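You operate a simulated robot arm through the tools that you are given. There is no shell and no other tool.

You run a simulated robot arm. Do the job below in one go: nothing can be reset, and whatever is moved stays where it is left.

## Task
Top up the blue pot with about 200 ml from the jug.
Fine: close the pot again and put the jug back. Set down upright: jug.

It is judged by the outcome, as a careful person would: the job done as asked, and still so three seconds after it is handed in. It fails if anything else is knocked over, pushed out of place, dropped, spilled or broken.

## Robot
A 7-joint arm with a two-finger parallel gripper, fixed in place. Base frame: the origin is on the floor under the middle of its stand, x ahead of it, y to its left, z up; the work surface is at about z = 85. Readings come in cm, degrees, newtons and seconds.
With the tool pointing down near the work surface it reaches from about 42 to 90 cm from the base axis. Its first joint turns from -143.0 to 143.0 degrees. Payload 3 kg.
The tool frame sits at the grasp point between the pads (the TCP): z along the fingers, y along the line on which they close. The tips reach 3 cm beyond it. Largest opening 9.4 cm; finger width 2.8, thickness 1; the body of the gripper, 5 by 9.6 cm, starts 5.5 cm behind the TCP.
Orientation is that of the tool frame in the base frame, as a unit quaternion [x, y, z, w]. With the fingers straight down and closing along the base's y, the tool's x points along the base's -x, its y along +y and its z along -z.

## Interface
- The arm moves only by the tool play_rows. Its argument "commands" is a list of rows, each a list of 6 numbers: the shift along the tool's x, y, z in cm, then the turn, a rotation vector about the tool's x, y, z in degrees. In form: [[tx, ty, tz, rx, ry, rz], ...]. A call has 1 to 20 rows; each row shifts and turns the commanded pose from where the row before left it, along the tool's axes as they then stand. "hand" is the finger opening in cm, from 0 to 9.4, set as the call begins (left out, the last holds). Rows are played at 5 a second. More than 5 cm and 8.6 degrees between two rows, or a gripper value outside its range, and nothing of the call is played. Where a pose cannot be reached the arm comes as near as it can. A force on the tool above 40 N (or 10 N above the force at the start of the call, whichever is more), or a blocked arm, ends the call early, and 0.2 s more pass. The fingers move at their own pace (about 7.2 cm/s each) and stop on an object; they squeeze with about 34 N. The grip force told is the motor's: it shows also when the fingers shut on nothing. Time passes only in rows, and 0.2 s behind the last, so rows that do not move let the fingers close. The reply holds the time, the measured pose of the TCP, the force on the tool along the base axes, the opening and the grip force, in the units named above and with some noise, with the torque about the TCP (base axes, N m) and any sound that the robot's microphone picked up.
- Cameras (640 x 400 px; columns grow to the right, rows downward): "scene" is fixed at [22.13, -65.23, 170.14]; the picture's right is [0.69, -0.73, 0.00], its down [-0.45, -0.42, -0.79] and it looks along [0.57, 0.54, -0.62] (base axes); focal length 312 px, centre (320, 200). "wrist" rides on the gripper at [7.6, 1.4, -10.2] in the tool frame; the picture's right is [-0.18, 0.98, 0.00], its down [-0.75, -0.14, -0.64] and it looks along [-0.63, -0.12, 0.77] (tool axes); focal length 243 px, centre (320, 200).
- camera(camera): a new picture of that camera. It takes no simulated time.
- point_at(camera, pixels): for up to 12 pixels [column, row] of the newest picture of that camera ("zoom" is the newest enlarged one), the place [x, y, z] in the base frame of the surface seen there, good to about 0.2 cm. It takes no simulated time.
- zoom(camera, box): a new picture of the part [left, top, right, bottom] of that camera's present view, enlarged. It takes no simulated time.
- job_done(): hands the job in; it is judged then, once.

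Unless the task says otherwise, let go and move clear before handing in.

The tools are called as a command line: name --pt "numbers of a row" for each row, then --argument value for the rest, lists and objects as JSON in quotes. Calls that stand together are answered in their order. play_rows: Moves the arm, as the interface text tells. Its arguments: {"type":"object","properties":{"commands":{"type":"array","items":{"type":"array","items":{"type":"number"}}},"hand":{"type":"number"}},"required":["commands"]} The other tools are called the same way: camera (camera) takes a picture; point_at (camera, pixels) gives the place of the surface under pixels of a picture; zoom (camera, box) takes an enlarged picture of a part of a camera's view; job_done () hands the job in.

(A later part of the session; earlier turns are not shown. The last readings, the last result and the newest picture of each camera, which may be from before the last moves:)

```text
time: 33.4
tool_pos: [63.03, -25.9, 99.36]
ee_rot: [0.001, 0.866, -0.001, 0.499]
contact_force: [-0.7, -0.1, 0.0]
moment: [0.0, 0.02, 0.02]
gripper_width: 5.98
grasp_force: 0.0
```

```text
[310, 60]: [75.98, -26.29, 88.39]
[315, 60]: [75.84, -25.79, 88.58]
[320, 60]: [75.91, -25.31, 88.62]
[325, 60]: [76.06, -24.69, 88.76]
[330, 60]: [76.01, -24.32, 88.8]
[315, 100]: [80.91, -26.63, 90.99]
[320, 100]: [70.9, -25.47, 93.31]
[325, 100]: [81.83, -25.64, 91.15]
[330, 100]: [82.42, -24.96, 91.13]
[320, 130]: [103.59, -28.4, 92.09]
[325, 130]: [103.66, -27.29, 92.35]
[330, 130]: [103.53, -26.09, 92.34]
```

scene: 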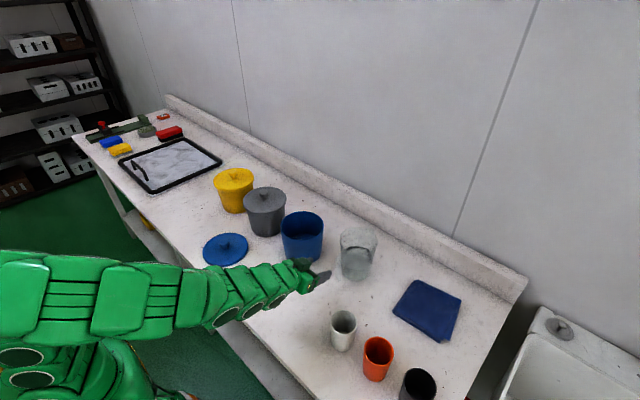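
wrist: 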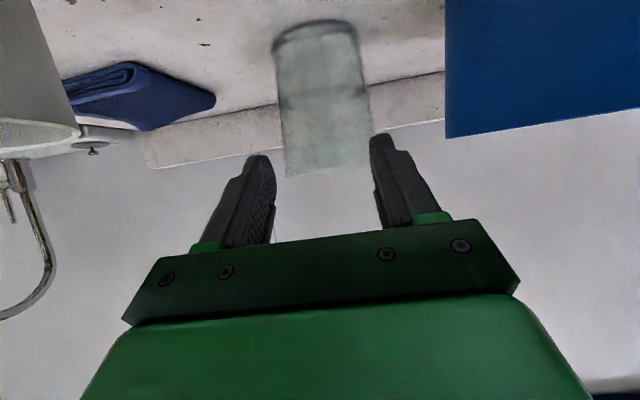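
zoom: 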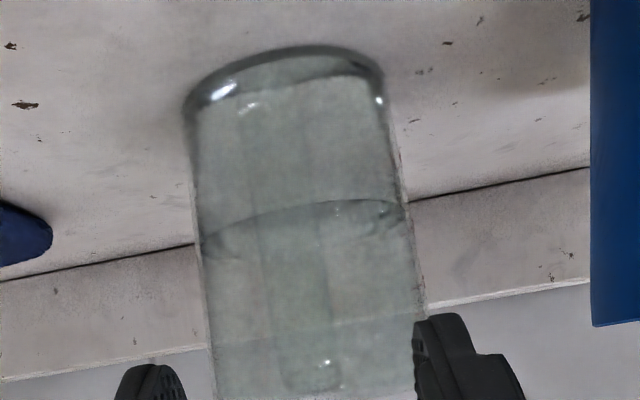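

The handle bar is centred at y≈-25.9, with its outer face at x≈70.9, and spans z≈88.3 to 98.6. I'll advance the open fingers so the TCP reaches about (71.2,-25.9,96.3), straddling the bar just below its top corner.

play_rows --pt "-0.29 0 1.72 0 0 0" --pt "-0.29 0 1.72 0 0 0" --pt "-0.29 0 1.72 0 0 0" --pt "-0.29 0 1.72 0 0 0" --pt "0 0 0 0 0 0"

camera --camera "wrist"

zoom --camera "scene" --box '[290, 200, 400, 310]'

```text
time: 34.6
tool_pos: [69.47, -26.08, 97.05]
ee_rot: [0.0, 0.866, 0.0, 0.5]
contact_force: [-0.3, 0.4, 0.0]
moment: [-0.01, -0.01, 0.02]
gripper_width: 6.0
grasp_force: 0.1
```

```text
taken
```

wrist: 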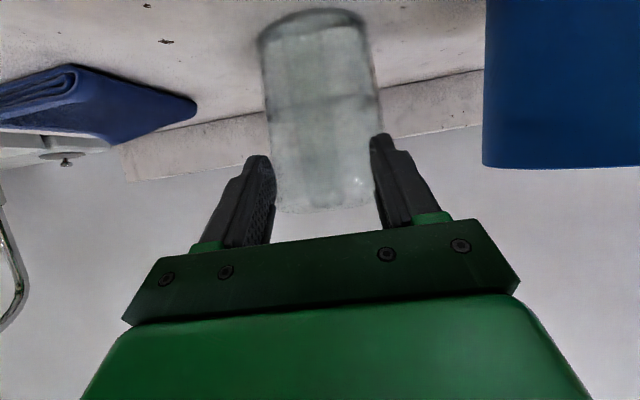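

```text
3.64 times, centred on (345, 255) of scene
```

zoom: 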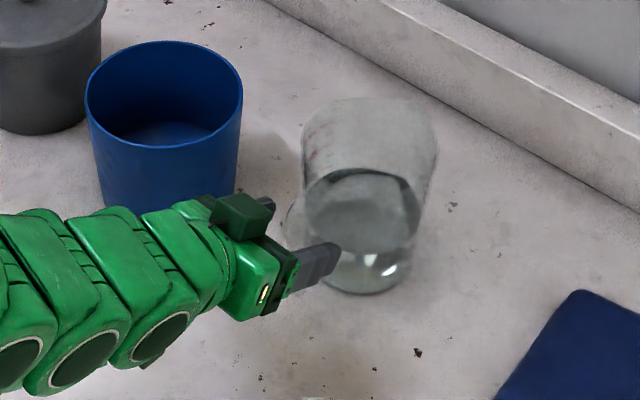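

I'm 1.7 cm short of the target and there's been no contact. I'll check the handle's position between the fingers, then advance the rest.

zoom --camera "wrist" --box '[240, 60, 410, 240]'

play_rows --pt "-0.1 0.07 0.95 0 0 0" --pt "-0.1 0.08 0.92 0 0 0" --pt "0 0 0 0 0 0"

zoom --camera "wrist" --box '[240, 60, 410, 240]'

zoom --camera "scene" --box '[310, 215, 400, 305]'

```text
2.22 times, centred on (325, 150) of wrist
```

zoom: 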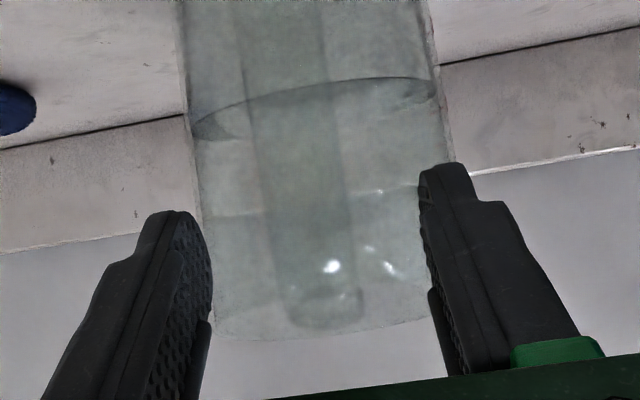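

```text
time: 35.4
tool_pos: [71.09, -25.86, 96.25]
ee_rot: [0.0, 0.866, 0.0, 0.5]
contact_force: [0.4, 0.5, -0.3]
moment: [0.01, 0.01, 0.0]
gripper_width: 6.02
grasp_force: 0.2
```

```text
2.22 times, centred on (325, 150) of wrist
```

zoom: 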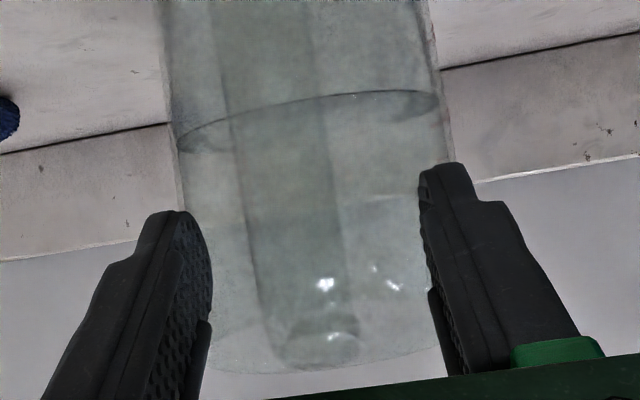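

```text
4.44 times, centred on (355, 260) of scene
```

zoom: 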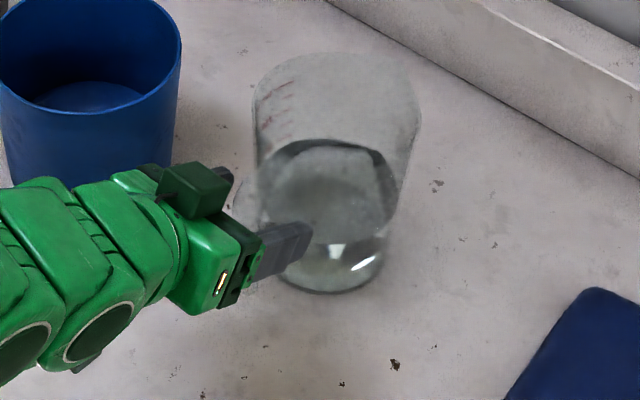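

The handle bar sits centred between the fingers at zoom (310,330). I'll close on it now.

play_rows --pt "0 0 0 0 0 0" --pt "0 0 0 0 0 0" --pt "0 0 0 0 0 0" --pt "0 0 0 0 0 0" --pt "0 0 0 0 0 0" --hand 0

zoom --camera "wrist" --box '[240, 60, 410, 240]'

zoom --camera "scene" --box '[310, 215, 400, 305]'

```text
time: 36.6
tool_pos: [71.02, -25.89, 96.27]
ee_rot: [0.0, 0.866, 0.0, 0.5]
contact_force: [-2.0, 0.9, 1.7]
moment: [0.0, -0.02, -0.02]
gripper_width: 2.59
grasp_force: 33.7
```

```text
2.22 times, centred on (325, 150) of wrist
```

zoom: 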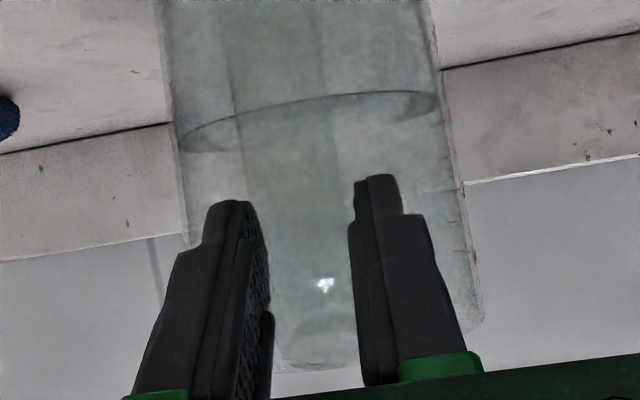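

```text
4.44 times, centred on (355, 260) of scene
```

zoom: 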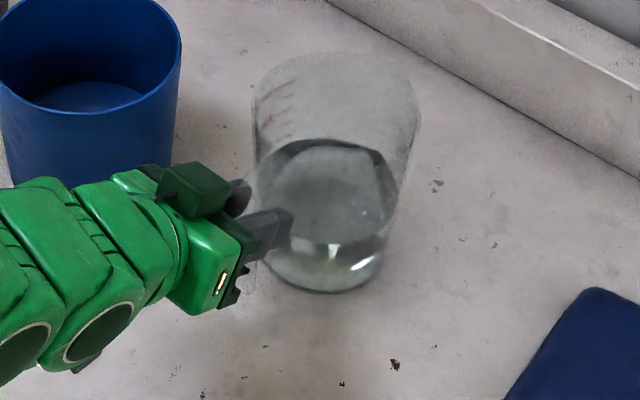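

The handle is gripped at 2.59 cm and 33.7 N, and the jug hasn't moved. I'll lift about 1 cm to test whether it hangs without slipping.

play_rows --pt "-0.35 0 -0.2 0 0 0" --pt "-0.35 0 -0.2 0 0 0" --pt "-0.17 0 -0.1 0 0 0" --pt "0 0 0 0 0 0" --pt "0 0 0 0 0 0"

zoom --camera "wrist" --box '[240, 60, 410, 240]'

zoom --camera "scene" --box '[310, 215, 400, 305]'

```text
time: 37.8
tool_pos: [71.01, -25.8, 97.33]
ee_rot: [0.0, 0.866, 0.0, 0.5]
contact_force: [-0.2, -0.5, -5.0]
moment: [-0.02, 0.56, 0.01]
gripper_width: 2.62
grasp_force: 34.6
```

```text
2.22 times, centred on (325, 150) of wrist
```

zoom: 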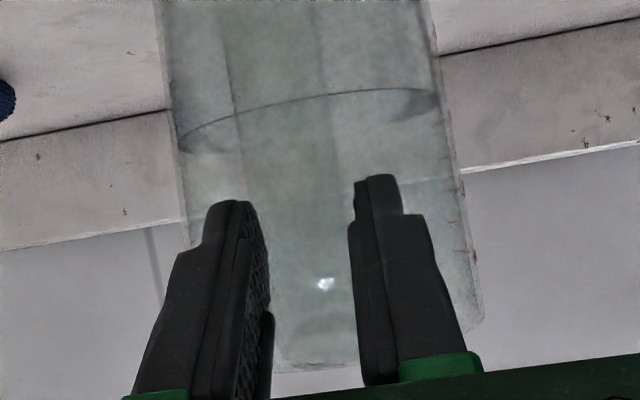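

```text
4.44 times, centred on (355, 260) of scene
```

zoom: 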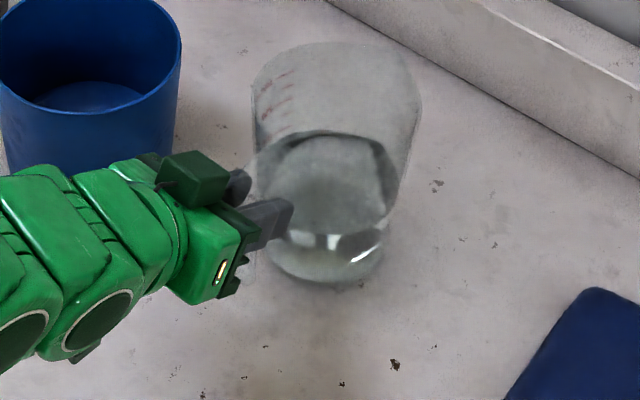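

The jug is up with no slip: Fz is about -5 N and the moment is 0.56 N·m. I'll take several still readings as a weight baseline, so I can measure 200 ml as a drop of about 1.96 N.

play_rows --pt "0 0 0 0 0 0" --pt "0 0 0 0 0 0"

play_rows --pt "0 0 0 0 0 0"

play_rows --pt "0 0 0 0 0 0"

play_rows --pt "0 0 0 0 0 0"

play_rows --pt "0 0 0 0 0 0"

play_rows --pt "0 0 0 0 0 0"

play_rows --pt "0 0 0 0 0 0"

play_rows --pt "0 0 0 0 0 0"

```text
time: 38.4
tool_pos: [71.0, -25.78, 97.24]
ee_rot: [0.001, 0.866, -0.001, 0.5]
contact_force: [-0.1, -0.5, -6.3]
moment: [-0.02, 0.59, -0.01]
gripper_width: 2.6
grasp_force: 33.8
```

```text
time: 38.8
tool_pos: [71.1, -25.83, 97.33]
ee_rot: [0.0, 0.866, 0.0, 0.5]
contact_force: [-0.4, 0.2, -6.4]
moment: [0.01, 0.57, 0.04]
gripper_width: 2.61
grasp_force: 33.7
```

```text
time: 39.2
tool_pos: [70.92, -25.79, 97.3]
ee_rot: [0.0, 0.866, 0.0, 0.5]
contact_force: [-0.1, 0.3, -5.9]
moment: [0.03, 0.56, 0.0]
gripper_width: 2.59
grasp_force: 34.3
```

```text
time: 39.6
tool_pos: [71.08, -25.87, 97.41]
ee_rot: [0.0, 0.866, 0.0, 0.5]
contact_force: [0.2, 0.0, -5.7]
moment: [-0.01, 0.53, 0.04]
gripper_width: 2.6
grasp_force: 33.9
```

```text
time: 40.0
tool_pos: [71.08, -25.87, 97.29]
ee_rot: [-0.001, 0.866, 0.001, 0.5]
contact_force: [0.0, -0.5, -5.3]
moment: [0.05, 0.61, -0.02]
gripper_width: 2.62
grasp_force: 33.8
```

```text
time: 40.4
tool_pos: [71.1, -25.71, 97.28]
ee_rot: [0.0, 0.866, 0.0, 0.499]
contact_force: [-0.7, 0.4, -5.9]
moment: [0.01, 0.6, 0.01]
gripper_width: 2.6
grasp_force: 34.2
```

```text
time: 40.8
tool_pos: [71.1, -25.84, 97.25]
ee_rot: [0.001, 0.866, -0.001, 0.5]
contact_force: [0.4, -0.6, -6.3]
moment: [0.0, 0.58, -0.03]
gripper_width: 2.63
grasp_force: 34.1
```

```text
time: 41.2
tool_pos: [71.08, -25.88, 97.26]
ee_rot: [0.0, 0.866, 0.0, 0.5]
contact_force: [0.0, -0.2, -4.9]
moment: [0.01, 0.57, -0.02]
gripper_width: 2.61
grasp_force: 34.0
```

The baseline averages Fz ≈ -5.74 N and My ≈ 0.574 N·m, about 585 g in all, so after 200 ml My should be near 0.38. I'll lift the jug straight up and ease it back to about (57,-25.9,114), keeping it upright.

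play_rows --pt "-0.5 0 -0.3 0 0 0" --pt "-0.87 0 -0.5 0 0 0" --pt "-0.87 0 -0.5 0 0 0" --pt "-0.5 0 -0.8 0 0 0" --pt "-0.5 0 -1.5 0 0 0" --pt "-0.6 0 -2.3 0 0 0" --pt "-0.6 0 -2.37 0 0 0" --pt "-0.6 0 -2.37 0 0 0" --pt "-0.6 0 -2.37 0 0 0" --pt "-0.6 0 -2.37 0 0 0" --pt "-0.6 0 -2.37 0 0 0" --pt "-0.4 0 -1.5 0 0 0" --pt "-0.4 0 -0.8 0 0 0" --pt "0 0 0 0 0 0"

camera --camera "scene"

camera --camera "wrist"

```text
time: 44.2
tool_pos: [57.46, -25.83, 113.85]
ee_rot: [-0.001, 0.866, 0.001, 0.5]
contact_force: [0.6, 0.6, -6.3]
moment: [0.01, 0.57, 0.03]
gripper_width: 2.64
grasp_force: 34.1
```

```text
taken
```

scene: 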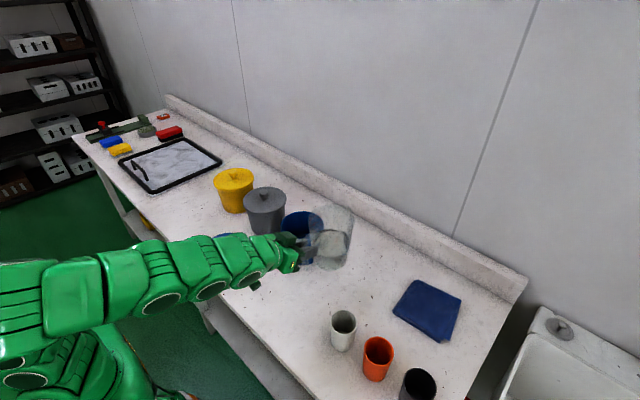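

```text
taken
```

wrist: 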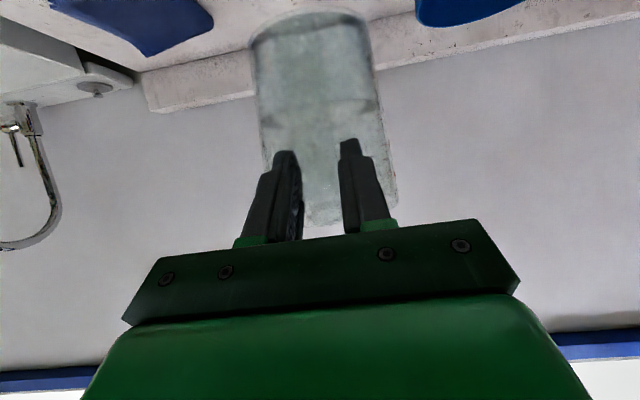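

The jug is held upright and steady at z≈113.9, with its base about 4 cm above the pot rim. I'll slide it gently across to y≈-6.9, over the open pot.

play_rows --pt "0 0.6 0 0 0 0" --pt "0 1.2 0 0 0 0" --pt "0 1.8 0 0 0 0" --pt "0 2 0 0 0 0" --pt "0 2 0 0 0 0" --pt "0 2 0 0 0 0" --pt "0 2 0 0 0 0" --pt "0 2 0 0 0 0" --pt "0 2 0 0 0 0" --pt "0 1.6 0 0 0 0" --pt "0 1.1 0 0 0 0" --pt "0 0.6 0 0 0 0" --pt "0 0 0 0 0 0"

camera --camera "scene"

zoom --camera "scene" --box '[230, 160, 370, 290]'

camera --camera "wrist"

```text
time: 47.0
tool_pos: [58.19, -7.26, 114.29]
ee_rot: [0.0, 0.867, 0.0, 0.498]
contact_force: [0.1, -0.5, -5.5]
moment: [0.03, 0.56, 0.01]
gripper_width: 2.62
grasp_force: 33.6
out of reach, approached as far as the arm can: row 9, 10, 12
```

```text
taken
```

scene: 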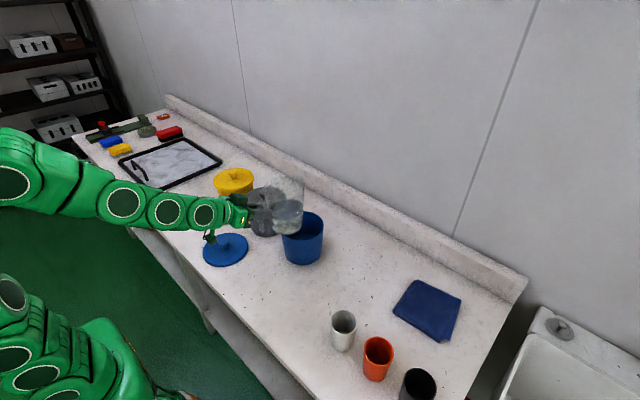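

```text
3.08 times, centred on (300, 225) of scene
```

zoom: 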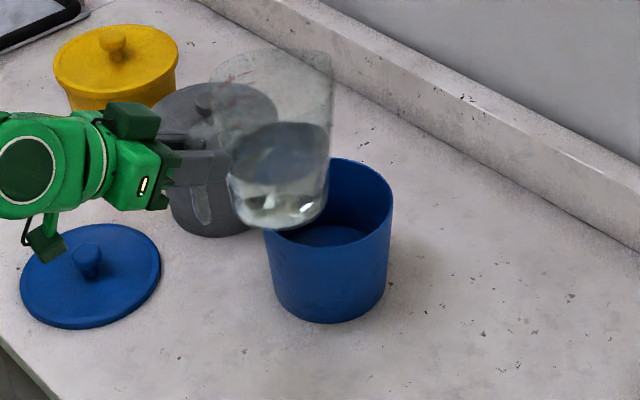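

```text
taken
```

wrist: 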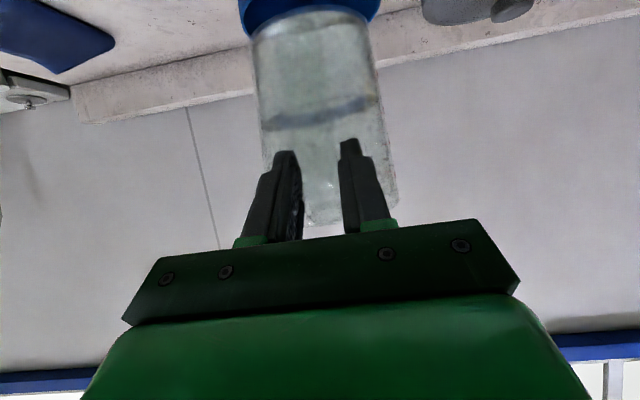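

The jug is over the pot at (58.2,-7.3,114.3), near a folded limit but holding steady at -5.5 N. Tilting makes the tool point down, which is easier to reach, so I'll tilt the first 30° slowly and check.

play_rows --pt "0 0.1 0 0 3 0" --pt "0 0.1 0 0 5 0" --pt "0 0.1 0 0 5 0" --pt "0 0 0 0 5 0" --pt "0 0 0 0 5 0" --pt "0 0 0 0 4 0" --pt "0 0 0 0 3 0" --pt "0 0 0 0 0 0"

zoom --camera "scene" --box '[230, 160, 370, 290]'

camera --camera "wrist"

```text
time: 48.8
tool_pos: [58.24, -6.68, 114.52]
ee_rot: [0.0, 0.966, 0.001, 0.258]
contact_force: [0.8, 0.2, -5.4]
moment: [0.04, 0.31, 0.01]
gripper_width: 2.64
grasp_force: 34.2
```

```text
3.08 times, centred on (300, 225) of scene
```

zoom: 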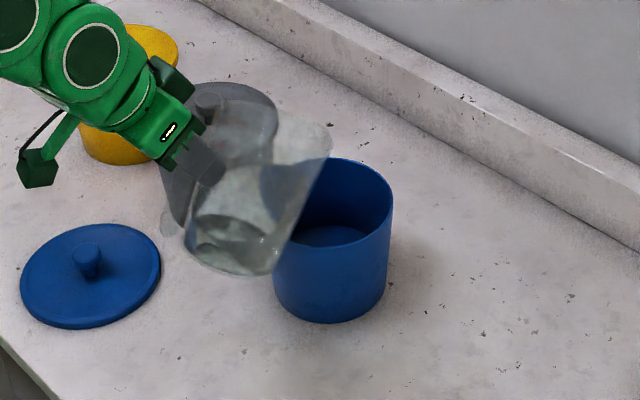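

```text
taken
```

wrist: 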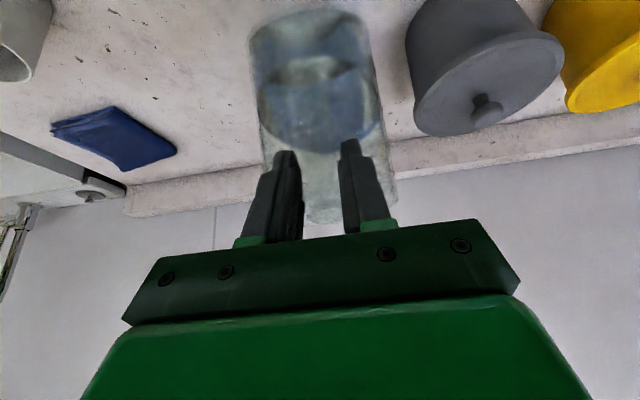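

At 30° of tilt there's no spill or contact (Fz -5.4 N), and the spout is over the pot opening. I'll go on to 45°.

play_rows --pt "0 -0.2 0 0 3 0" --pt "0 0 0 0 3 0" --pt "0 0 0 0 3 0" --pt "0 0 0 0 3 0" --pt "0 0 0 0 3 0" --pt "0 0 0 0 0 0"

zoom --camera "scene" --box '[230, 160, 370, 290]'

camera --camera "wrist"

```text
time: 50.2
tool_pos: [58.18, -7.05, 114.52]
ee_rot: [0.0, 0.992, 0.0, 0.129]
contact_force: [0.1, -0.5, -5.3]
moment: [0.02, 0.16, 0.03]
gripper_width: 2.62
grasp_force: 34.0
```

```text
3.08 times, centred on (300, 225) of scene
```

zoom: 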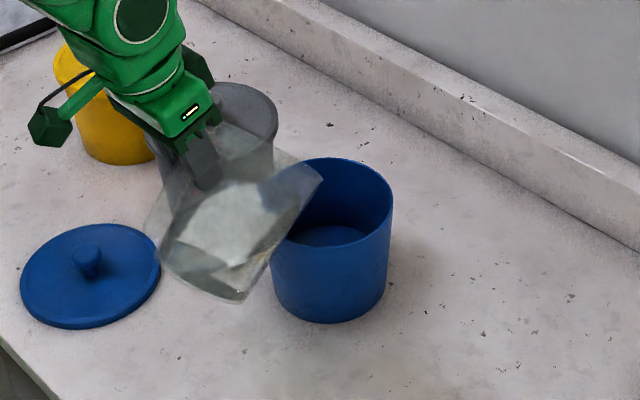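

```text
taken
```

wrist: 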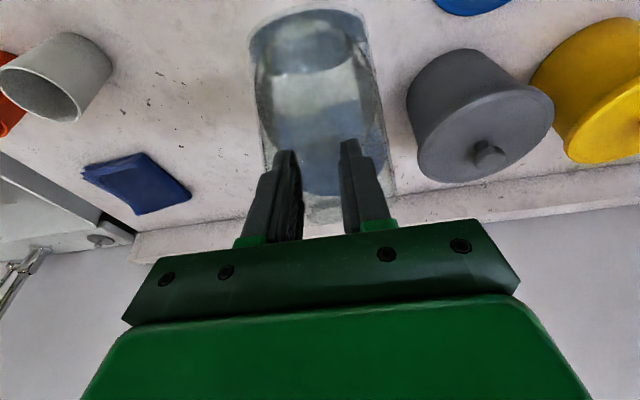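

At 45° the water is moving toward the spout, which is still above the pot mouth. I'll continue in 2° steps to 53° while shifting 1 cm forward to keep the spout over the opening.

play_rows --pt "-0.25 0.1 0.05 0 2 0" --pt "-0.25 0 0.05 0 2 0" --pt "-0.25 0 0.05 0 2 0" --pt "-0.25 0 0.05 0 2 0" --pt "0 0 0 0 0 0"

zoom --camera "scene" --box '[250, 170, 350, 280]'

zoom --camera "wrist" --box '[220, 0, 420, 230]'

```text
time: 51.4
tool_pos: [59.23, -6.8, 114.53]
ee_rot: [0.001, 0.998, 0.0, 0.061]
contact_force: [0.0, 0.0, -5.8]
moment: [0.0, 0.09, 0.01]
gripper_width: 2.58
grasp_force: 34.0
```

```text
3.64 times, centred on (300, 225) of scene
```

zoom: 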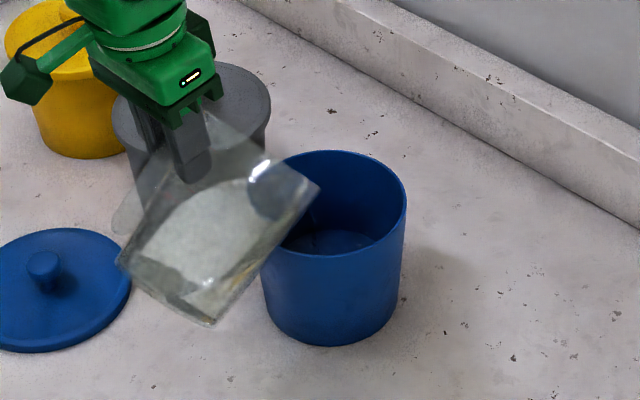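

```text
1.74 times, centred on (320, 115) of wrist
```

zoom: 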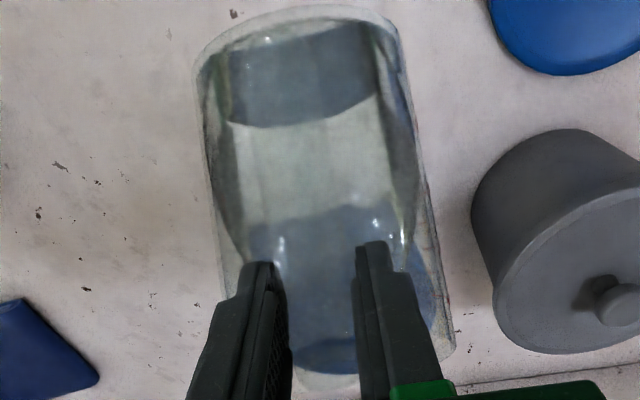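

There's no flow yet at 53° (Fz -5.8 N). Before going further I'll check where the lip is relative to the pot rim.

zoom --camera "scene" --box '[270, 190, 330, 250]'

point_at --camera "zoom" --pixels '[[400, 165], [390, 160], [380, 175], [300, 140], [360, 210], [330, 250], [460, 90], [620, 150], [440, 290], [540, 110], [330, 300], [300, 250]]'

```text
6.67 times, centred on (300, 220) of scene
```

zoom: 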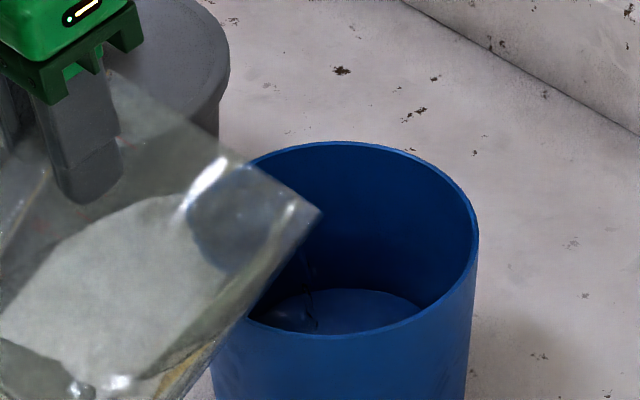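

```text
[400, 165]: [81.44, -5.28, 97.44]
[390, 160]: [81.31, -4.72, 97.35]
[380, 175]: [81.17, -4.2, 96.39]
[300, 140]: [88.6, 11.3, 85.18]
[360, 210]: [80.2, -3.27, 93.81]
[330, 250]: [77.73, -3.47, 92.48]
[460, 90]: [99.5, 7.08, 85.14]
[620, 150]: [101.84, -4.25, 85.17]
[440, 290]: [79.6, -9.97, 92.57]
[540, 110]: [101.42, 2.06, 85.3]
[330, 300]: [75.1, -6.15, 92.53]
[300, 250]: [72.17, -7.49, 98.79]
```

A thin stream has started: the point at zoom (300,250) reads (72.2,-7.5,98.8), inside the pot mouth, and the pot's contents sit at z≈92.5. I'll hold still briefly and see how the weight changes.

play_rows --pt "0 0 0 0 0 0"

play_rows --pt "0 0 0 0 0 0"

play_rows --pt "0 0 0 0 0 0"

zoom --camera "scene" --box '[270, 190, 330, 250]'

point_at --camera "zoom" --pixels '[[340, 310], [370, 310], [400, 305], [350, 295], [380, 295], [310, 290], [305, 270], [318, 318], [290, 315], [360, 325]]'

```text
time: 51.8
tool_pos: [59.27, -6.72, 114.57]
ee_rot: [-0.001, 0.998, -0.001, 0.06]
contact_force: [0.0, -0.4, -5.8]
moment: [0.03, 0.11, 0.01]
gripper_width: 2.61
grasp_force: 34.0
```

```text
time: 52.2
tool_pos: [59.22, -6.8, 114.48]
ee_rot: [0.0, 0.998, 0.0, 0.061]
contact_force: [0.0, 0.3, -6.8]
moment: [0.02, 0.08, 0.03]
gripper_width: 2.62
grasp_force: 34.3
```

```text
time: 52.6
tool_pos: [59.26, -6.77, 114.43]
ee_rot: [0.0, 0.998, 0.0, 0.061]
contact_force: [0.3, -0.3, -5.9]
moment: [0.04, 0.06, -0.01]
gripper_width: 2.62
grasp_force: 34.3
```

```text
6.67 times, centred on (300, 220) of scene
```

zoom: 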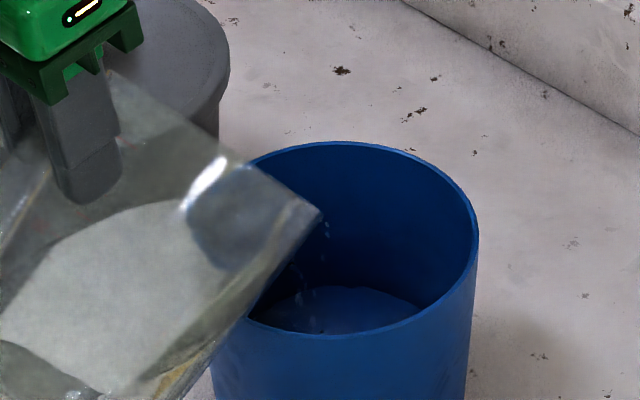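

```text
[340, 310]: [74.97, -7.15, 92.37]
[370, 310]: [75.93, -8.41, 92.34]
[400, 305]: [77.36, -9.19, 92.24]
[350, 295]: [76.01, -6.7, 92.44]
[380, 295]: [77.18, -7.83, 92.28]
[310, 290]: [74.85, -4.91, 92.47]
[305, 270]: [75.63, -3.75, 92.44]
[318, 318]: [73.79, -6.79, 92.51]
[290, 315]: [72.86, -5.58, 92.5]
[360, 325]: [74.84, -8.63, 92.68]
```

Drops are falling into the pot at zoom (300,270), and the pot level averages z≈92.4. I'll tilt 2° more, holding the spout's position, and let it flow.

play_rows --pt "-0.2 0 0.03 0 1 0" --pt "-0.2 0 0.03 0 1 0" --pt "0 0 0 0 0 0" --pt "0 0 0 0 0 0" --pt "0 0 0 0 0 0"

zoom --camera "scene" --box '[270, 190, 330, 250]'

point_at --camera "zoom" --pixels '[[340, 310], [370, 310], [400, 305], [350, 295], [380, 295], [310, 290], [305, 270], [318, 318], [290, 315], [360, 325]]'

```text
time: 53.8
tool_pos: [59.6, -6.87, 114.44]
ee_rot: [0.0, 0.999, 0.001, 0.044]
contact_force: [-0.1, 0.2, -5.7]
moment: [-0.02, 0.05, -0.03]
gripper_width: 2.6
grasp_force: 33.9
```

```text
6.67 times, centred on (300, 220) of scene
```

zoom: 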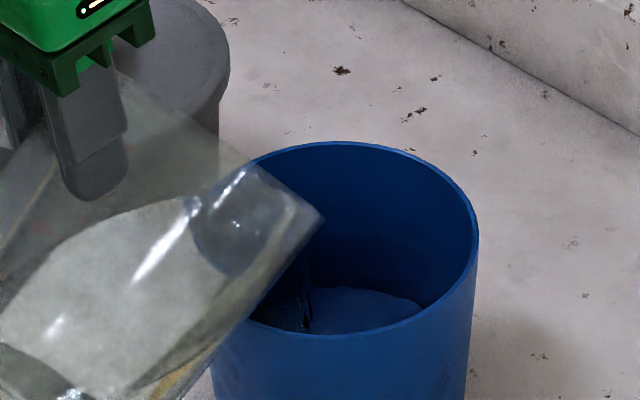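

```text
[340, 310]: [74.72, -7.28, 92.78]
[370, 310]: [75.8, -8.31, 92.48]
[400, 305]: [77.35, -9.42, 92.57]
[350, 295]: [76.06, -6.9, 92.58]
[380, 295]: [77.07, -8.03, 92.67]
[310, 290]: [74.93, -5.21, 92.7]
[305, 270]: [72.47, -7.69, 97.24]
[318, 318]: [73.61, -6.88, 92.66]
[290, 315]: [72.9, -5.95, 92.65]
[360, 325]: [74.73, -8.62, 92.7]
```

A steady stream is falling at (72.5,-7.7), well inside the mouth, and the level reads about 92.64. I'll hold this tilt until the flow settles, then measure.

play_rows --pt "0 0 0 0 0 0" --pt "0 0 0 0 0 0" --pt "0 0 0 0 0 0" --pt "0 0 0 0 0 0" --pt "0 0 0 0 0 0"

zoom --camera "scene" --box '[270, 190, 330, 250]'

point_at --camera "zoom" --pixels '[[340, 310], [370, 310], [400, 305], [350, 295], [380, 295], [310, 290], [305, 270], [318, 318], [290, 315], [360, 325], [370, 300], [330, 300]]'

```text
time: 55.0
tool_pos: [59.58, -6.76, 114.36]
ee_rot: [0.0, 0.999, 0.0, 0.044]
contact_force: [-0.2, 0.5, -6.0]
moment: [0.03, 0.03, -0.02]
gripper_width: 2.58
grasp_force: 33.8
```

```text
6.67 times, centred on (300, 220) of scene
```

zoom: 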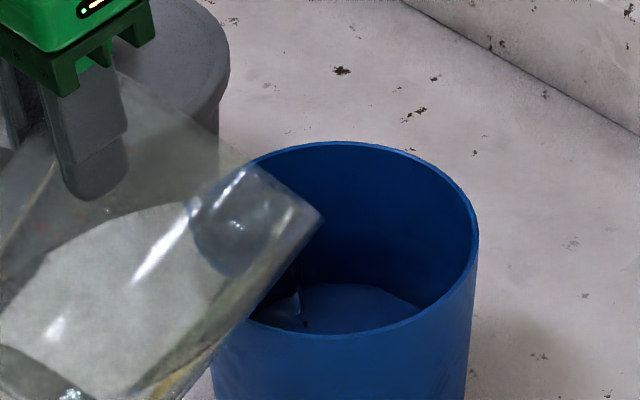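

```text
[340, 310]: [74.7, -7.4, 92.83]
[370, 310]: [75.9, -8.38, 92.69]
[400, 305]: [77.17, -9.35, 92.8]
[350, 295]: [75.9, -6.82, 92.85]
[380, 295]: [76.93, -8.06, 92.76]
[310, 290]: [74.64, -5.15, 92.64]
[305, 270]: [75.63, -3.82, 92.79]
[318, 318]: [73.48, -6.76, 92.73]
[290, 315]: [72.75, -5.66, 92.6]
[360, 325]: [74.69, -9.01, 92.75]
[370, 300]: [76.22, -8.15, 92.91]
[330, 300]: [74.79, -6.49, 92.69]
```

The level is now about 92.75, so roughly 45 ml is in and the flow has thinned out. I'll tilt another 2° and hold.

play_rows --pt "-0.2 0 0.02 0 1 0" --pt "-0.2 0 0.02 0 1 0" --pt "0 0 0 0 0 0" --pt "0 0 0 0 0 0" --pt "0 0 0 0 0 0" --pt "0 0 0 0 0 0" --pt "0 0 0 0 0 0"

zoom --camera "scene" --box '[270, 190, 330, 250]'

point_at --camera "zoom" --pixels '[[340, 310], [370, 310], [400, 305], [350, 295], [380, 295], [310, 290], [305, 270], [318, 318], [290, 315], [360, 320], [370, 300], [330, 300]]'

```text
time: 56.6
tool_pos: [59.95, -6.81, 114.41]
ee_rot: [0.0, 1.0, 0.0, 0.027]
contact_force: [-0.8, 0.0, -5.4]
moment: [0.01, 0.05, -0.02]
gripper_width: 2.62
grasp_force: 34.0
```

```text
6.67 times, centred on (300, 220) of scene
```

zoom: 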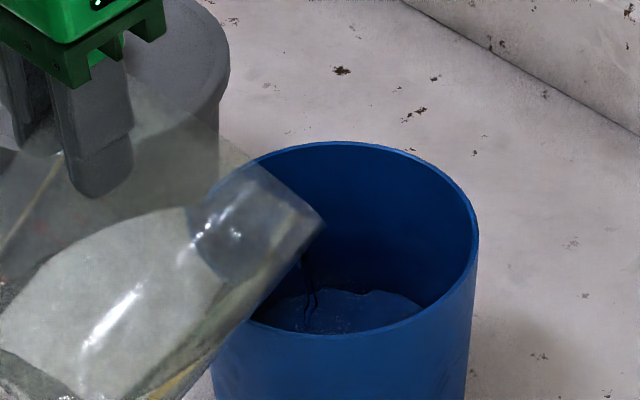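

```text
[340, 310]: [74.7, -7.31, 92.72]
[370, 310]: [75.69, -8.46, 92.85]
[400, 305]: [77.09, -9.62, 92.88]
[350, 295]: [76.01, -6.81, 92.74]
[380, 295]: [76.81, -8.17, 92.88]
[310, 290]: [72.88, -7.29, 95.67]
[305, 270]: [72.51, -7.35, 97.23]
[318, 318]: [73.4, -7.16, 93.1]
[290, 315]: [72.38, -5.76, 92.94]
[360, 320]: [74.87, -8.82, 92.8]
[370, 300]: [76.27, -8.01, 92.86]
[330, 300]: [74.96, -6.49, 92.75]
```

The level is about 92.84 and the stream is landing centrally. I'll tilt another 3° and hold a bit longer.

play_rows --pt "-0.2 0 0.01 0 1 0" --pt "-0.2 0 0 0 1 0" --pt "-0.2 0 0 0 1 0" --pt "0 0 0 0 0 0" --pt "0 0 0 0 0 0" --pt "0 0 0 0 0 0" --pt "0 0 0 0 0 0" --pt "0 0 0 0 0 0" --pt "0 0 0 0 0 0"

zoom --camera "scene" --box '[270, 190, 330, 250]'

point_at --camera "zoom" --pixels '[[340, 310], [370, 310], [400, 305], [350, 295], [380, 295], [310, 290], [390, 310], [380, 305], [350, 305], [360, 320], [370, 300], [330, 300]]'

```text
time: 58.6
tool_pos: [60.6, -7.04, 114.39]
ee_rot: [0.0, 1.0, 0.0, 0.0]
contact_force: [-0.8, 0.9, -4.4]
moment: [0.02, 0.0, 0.02]
gripper_width: 2.61
grasp_force: 34.0
```

```text
6.67 times, centred on (300, 220) of scene
```

zoom: 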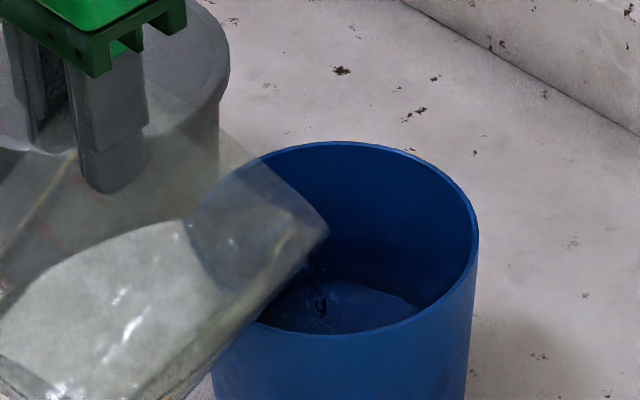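

```text
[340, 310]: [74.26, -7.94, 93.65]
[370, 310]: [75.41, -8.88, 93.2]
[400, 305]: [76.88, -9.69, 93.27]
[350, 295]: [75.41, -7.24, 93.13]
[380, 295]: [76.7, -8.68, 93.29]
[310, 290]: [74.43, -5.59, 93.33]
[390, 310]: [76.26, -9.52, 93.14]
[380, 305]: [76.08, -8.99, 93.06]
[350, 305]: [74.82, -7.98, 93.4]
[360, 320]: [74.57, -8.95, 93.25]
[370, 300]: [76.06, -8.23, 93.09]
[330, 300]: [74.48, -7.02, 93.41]
```

The level is now about 93.2 and Fz about -4.4 N, which suggests around 120 ml poured. I'll hold and take a few more readings before adding tilt.

play_rows --pt "0 0 0 0 0 0" --pt "0 0 0 0 0 0"

play_rows --pt "0 0 0 0 0 0"

play_rows --pt "0 0 0 0 0 0"

play_rows --pt "0 0 0 0 0 0"

zoom --camera "scene" --box '[270, 190, 330, 250]'

point_at --camera "zoom" --pixels '[[340, 310], [370, 310], [400, 305], [350, 295], [380, 295], [310, 290], [390, 310], [380, 305], [350, 305], [360, 320], [370, 300], [330, 300]]'

```text
time: 59.2
tool_pos: [60.6, -6.96, 114.45]
ee_rot: [0.0, 1.0, -0.001, -0.001]
contact_force: [0.2, -0.8, -4.5]
moment: [-0.01, -0.04, -0.01]
gripper_width: 2.6
grasp_force: 33.8
```

```text
time: 59.6
tool_pos: [60.73, -6.95, 114.36]
ee_rot: [0.001, 1.0, 0.0, 0.0]
contact_force: [-0.1, 0.1, -4.7]
moment: [0.04, 0.03, 0.01]
gripper_width: 2.6
grasp_force: 34.5
```

```text
time: 60.0
tool_pos: [60.62, -6.93, 114.39]
ee_rot: [0.001, 1.0, 0.0, 0.0]
contact_force: [0.2, 0.7, -4.4]
moment: [0.02, -0.02, 0.0]
gripper_width: 2.63
grasp_force: 33.5
```

```text
time: 60.4
tool_pos: [60.74, -7.03, 114.53]
ee_rot: [0.0, 1.0, -0.001, 0.0]
contact_force: [-0.2, -0.6, -4.5]
moment: [0.02, 0.0, -0.01]
gripper_width: 2.58
grasp_force: 34.3
```

```text
6.67 times, centred on (300, 220) of scene
```

zoom: 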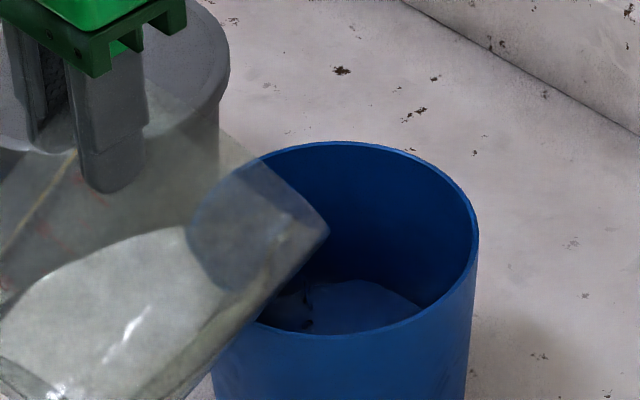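

```text
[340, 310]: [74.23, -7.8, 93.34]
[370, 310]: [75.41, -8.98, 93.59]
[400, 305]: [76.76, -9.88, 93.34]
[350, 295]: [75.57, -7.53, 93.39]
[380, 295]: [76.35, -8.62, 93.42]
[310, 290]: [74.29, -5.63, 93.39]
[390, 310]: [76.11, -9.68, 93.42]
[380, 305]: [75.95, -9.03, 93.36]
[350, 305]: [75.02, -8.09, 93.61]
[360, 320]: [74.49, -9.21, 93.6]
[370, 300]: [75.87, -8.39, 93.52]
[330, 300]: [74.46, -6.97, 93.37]
```

The level reads about 93.45 (up 1.0 cm) and Fz averages -4.5 N, so roughly 130–145 ml is in. I'll tilt 2° more and hold for the remainder.

play_rows --pt "-0.2 0 0 0 1 0" --pt "-0.2 0 0 0 1 0" --pt "0 0 0 0 0 0" --pt "0 0 0 0 0 0" --pt "0 0 0 0 0 0" --pt "0 0 0 0 0 0"

play_rows --pt "0 0 0 0 0 0"

zoom --camera "scene" --box '[270, 190, 330, 250]'

point_at --camera "zoom" --pixels '[[340, 310], [370, 310], [400, 305], [350, 295], [380, 295], [310, 300], [390, 310], [380, 305], [350, 305], [360, 320], [370, 300], [400, 310]]'

```text
time: 61.8
tool_pos: [61.05, -6.87, 114.41]
ee_rot: [0.002, 1.0, 0.0, -0.018]
contact_force: [0.4, -0.5, -4.3]
moment: [0.05, -0.03, -0.01]
gripper_width: 2.59
grasp_force: 34.0
```

```text
time: 62.2
tool_pos: [61.18, -6.84, 114.43]
ee_rot: [-0.001, 1.0, 0.0, -0.017]
contact_force: [0.3, 0.0, -3.7]
moment: [0.0, 0.03, 0.03]
gripper_width: 2.62
grasp_force: 34.1
```

```text
6.67 times, centred on (300, 220) of scene
```

zoom: 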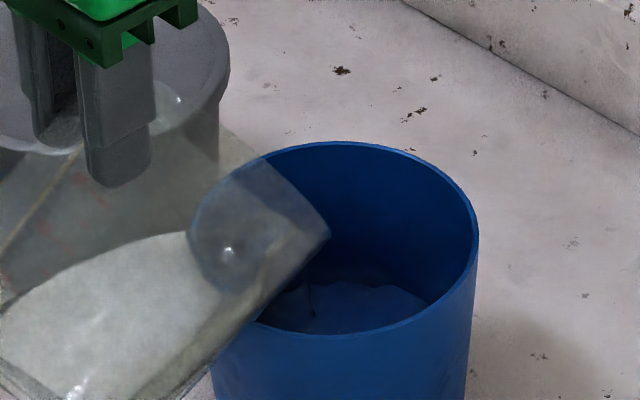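

```text
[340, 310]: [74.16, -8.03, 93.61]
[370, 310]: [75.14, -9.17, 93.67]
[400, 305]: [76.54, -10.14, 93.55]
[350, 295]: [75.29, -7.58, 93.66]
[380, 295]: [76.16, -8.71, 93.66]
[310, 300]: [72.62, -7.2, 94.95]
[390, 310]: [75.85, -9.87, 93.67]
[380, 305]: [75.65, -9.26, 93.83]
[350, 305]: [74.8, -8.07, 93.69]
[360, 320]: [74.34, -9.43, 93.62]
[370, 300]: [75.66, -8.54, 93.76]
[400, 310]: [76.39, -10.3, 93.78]
```

The level is about 93.68 and Fz about -4.0 N, roughly 180 ml. I'll let it run a moment longer, then tilt back to stop the flow and measure.

play_rows --pt "0 0 0 0 0 0" --pt "0 0 0 0 0 0" --pt "0 0 0 0 -4 0" --pt "0 0 0 0 -5 0" --pt "0 0 0 0 -5 0" --pt "0 0 0 0 -3 0" --pt "0 0 0 0 0 0" --pt "0 0 0 0 0 0"

zoom --camera "scene" --box '[270, 190, 330, 250]'

point_at --camera "zoom" --pixels '[[340, 310], [370, 310], [400, 305], [350, 295], [380, 295], [330, 300], [390, 310], [380, 305], [350, 305], [360, 320], [370, 300], [400, 310]]'

```text
time: 64.0
tool_pos: [60.98, -6.93, 114.42]
ee_rot: [0.0, 0.991, -0.001, 0.13]
contact_force: [0.3, 0.0, -3.8]
moment: [-0.02, 0.11, 0.01]
gripper_width: 2.59
grasp_force: 34.3
```

```text
6.67 times, centred on (300, 220) of scene
```

zoom: 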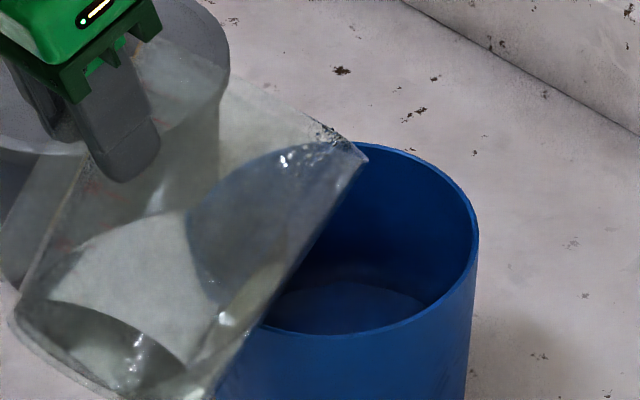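

```text
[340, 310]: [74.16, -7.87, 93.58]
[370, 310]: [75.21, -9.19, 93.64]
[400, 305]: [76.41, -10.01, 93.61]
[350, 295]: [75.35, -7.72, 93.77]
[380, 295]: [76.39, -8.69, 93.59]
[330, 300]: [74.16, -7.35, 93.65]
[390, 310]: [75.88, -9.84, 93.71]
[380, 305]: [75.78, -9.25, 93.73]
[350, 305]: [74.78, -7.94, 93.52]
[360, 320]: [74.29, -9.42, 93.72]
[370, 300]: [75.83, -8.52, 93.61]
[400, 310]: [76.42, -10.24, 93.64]
```

The flow has stopped, with the pot level averaging 93.65 (about 1.2 cm up). I'll take several weight readings at rest to compare with the baseline of -5.74 N.

play_rows --pt "0 0 0 0 0 0"

play_rows --pt "0 0 0 0 0 0"

play_rows --pt "0 0 0 0 0 0"

play_rows --pt "0 0 0 0 0 0"

play_rows --pt "0 0 0 0 0 0"

play_rows --pt "0 0 0 0 0 0"

play_rows --pt "0 0 0 0 0 0"

play_rows --pt "0 0 0 0 0 0"

play_rows --pt "0 0 0 0 0 0"

play_rows --pt "0 0 0 0 0 0"

```text
time: 64.4
tool_pos: [61.11, -6.83, 114.5]
ee_rot: [0.0, 0.991, 0.0, 0.131]
contact_force: [0.2, -0.1, -3.5]
moment: [-0.01, 0.11, -0.01]
gripper_width: 2.6
grasp_force: 34.5
```

```text
time: 64.8
tool_pos: [61.03, -6.83, 114.47]
ee_rot: [0.0, 0.991, 0.0, 0.131]
contact_force: [0.8, 0.5, -4.3]
moment: [0.0, 0.11, -0.01]
gripper_width: 2.61
grasp_force: 34.0
```

```text
time: 65.2
tool_pos: [61.02, -6.86, 114.49]
ee_rot: [0.0, 0.991, 0.0, 0.13]
contact_force: [0.3, 1.1, -3.4]
moment: [0.02, 0.15, 0.0]
gripper_width: 2.59
grasp_force: 33.8
```

```text
time: 65.6
tool_pos: [60.95, -6.93, 114.38]
ee_rot: [0.0, 0.991, 0.0, 0.131]
contact_force: [0.6, 0.0, -3.9]
moment: [-0.02, 0.09, 0.0]
gripper_width: 2.58
grasp_force: 33.4
```

```text
time: 66.0
tool_pos: [61.09, -6.88, 114.48]
ee_rot: [0.0, 0.991, 0.0, 0.131]
contact_force: [-0.2, 0.0, -4.5]
moment: [-0.04, 0.12, 0.02]
gripper_width: 2.61
grasp_force: 34.1
```

```text
time: 66.4
tool_pos: [61.05, -6.97, 114.51]
ee_rot: [0.0, 0.991, 0.0, 0.131]
contact_force: [-0.6, 0.1, -4.1]
moment: [0.0, 0.14, -0.02]
gripper_width: 2.63
grasp_force: 33.7
```

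```text
time: 66.8
tool_pos: [61.08, -6.92, 114.4]
ee_rot: [0.0, 0.991, 0.001, 0.131]
contact_force: [0.3, 0.3, -3.8]
moment: [-0.06, 0.12, -0.02]
gripper_width: 2.58
grasp_force: 34.3
```

```text
time: 67.2
tool_pos: [60.94, -6.85, 114.43]
ee_rot: [-0.001, 0.991, 0.0, 0.13]
contact_force: [0.5, 0.7, -4.4]
moment: [-0.01, 0.15, -0.02]
gripper_width: 2.6
grasp_force: 34.4
```

```text
time: 67.6
tool_pos: [61.07, -6.88, 114.41]
ee_rot: [0.0, 0.991, 0.0, 0.13]
contact_force: [-0.2, 0.0, -4.1]
moment: [0.01, 0.11, -0.03]
gripper_width: 2.62
grasp_force: 34.2
```

```text
time: 68.0
tool_pos: [60.96, -6.89, 114.33]
ee_rot: [0.001, 0.991, 0.0, 0.131]
contact_force: [0.1, -0.5, -4.3]
moment: [0.01, 0.12, 0.02]
gripper_width: 2.62
grasp_force: 34.0
```

The readings average -4.01 N, a drop of about 1.72 N or 175 ml, which matches the level rise. I'll pour roughly 25 ml more by going back to about 63° briefly.

play_rows --pt "0 0 0 0 4 0" --pt "0 0 0 0 4 0" --pt "0 0 0 0 4 0" --pt "0 0 0 0 3 0" --pt "0 0 0 0 2 0" --pt "0 0 0 0 1 0" --pt "0 0 0 0 0 0" --pt "0 0 0 0 0 0" --pt "0 0 0 0 0 0"

zoom --camera "scene" --box '[270, 190, 330, 250]'

point_at --camera "zoom" --pixels '[[340, 310], [370, 310], [400, 305], [350, 295], [380, 295], [330, 300], [390, 310], [380, 305], [350, 305], [360, 320], [370, 300], [400, 310]]'

```text
time: 70.0
tool_pos: [60.83, -6.81, 114.4]
ee_rot: [0.0, 1.0, 0.0, -0.026]
contact_force: [0.1, 0.4, -3.5]
moment: [0.01, -0.02, 0.0]
gripper_width: 2.61
grasp_force: 33.7
```

```text
6.67 times, centred on (300, 220) of scene
```

zoom: 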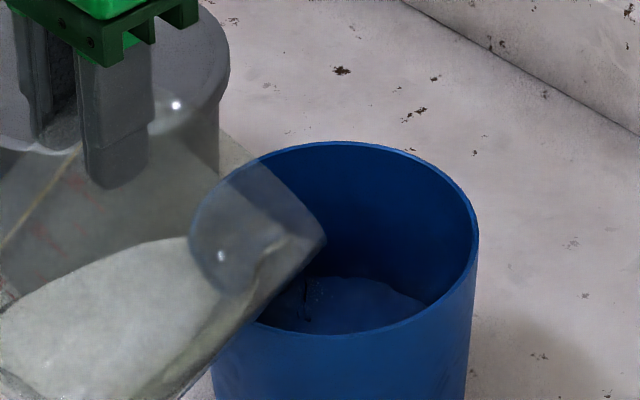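

```text
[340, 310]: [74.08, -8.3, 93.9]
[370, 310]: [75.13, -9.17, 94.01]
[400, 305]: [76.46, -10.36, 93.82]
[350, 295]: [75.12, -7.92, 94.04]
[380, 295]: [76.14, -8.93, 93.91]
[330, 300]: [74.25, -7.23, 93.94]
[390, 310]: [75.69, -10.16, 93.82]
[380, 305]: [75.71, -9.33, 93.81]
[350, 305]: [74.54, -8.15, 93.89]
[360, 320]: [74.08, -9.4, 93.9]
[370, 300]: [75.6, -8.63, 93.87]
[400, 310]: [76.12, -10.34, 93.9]
```

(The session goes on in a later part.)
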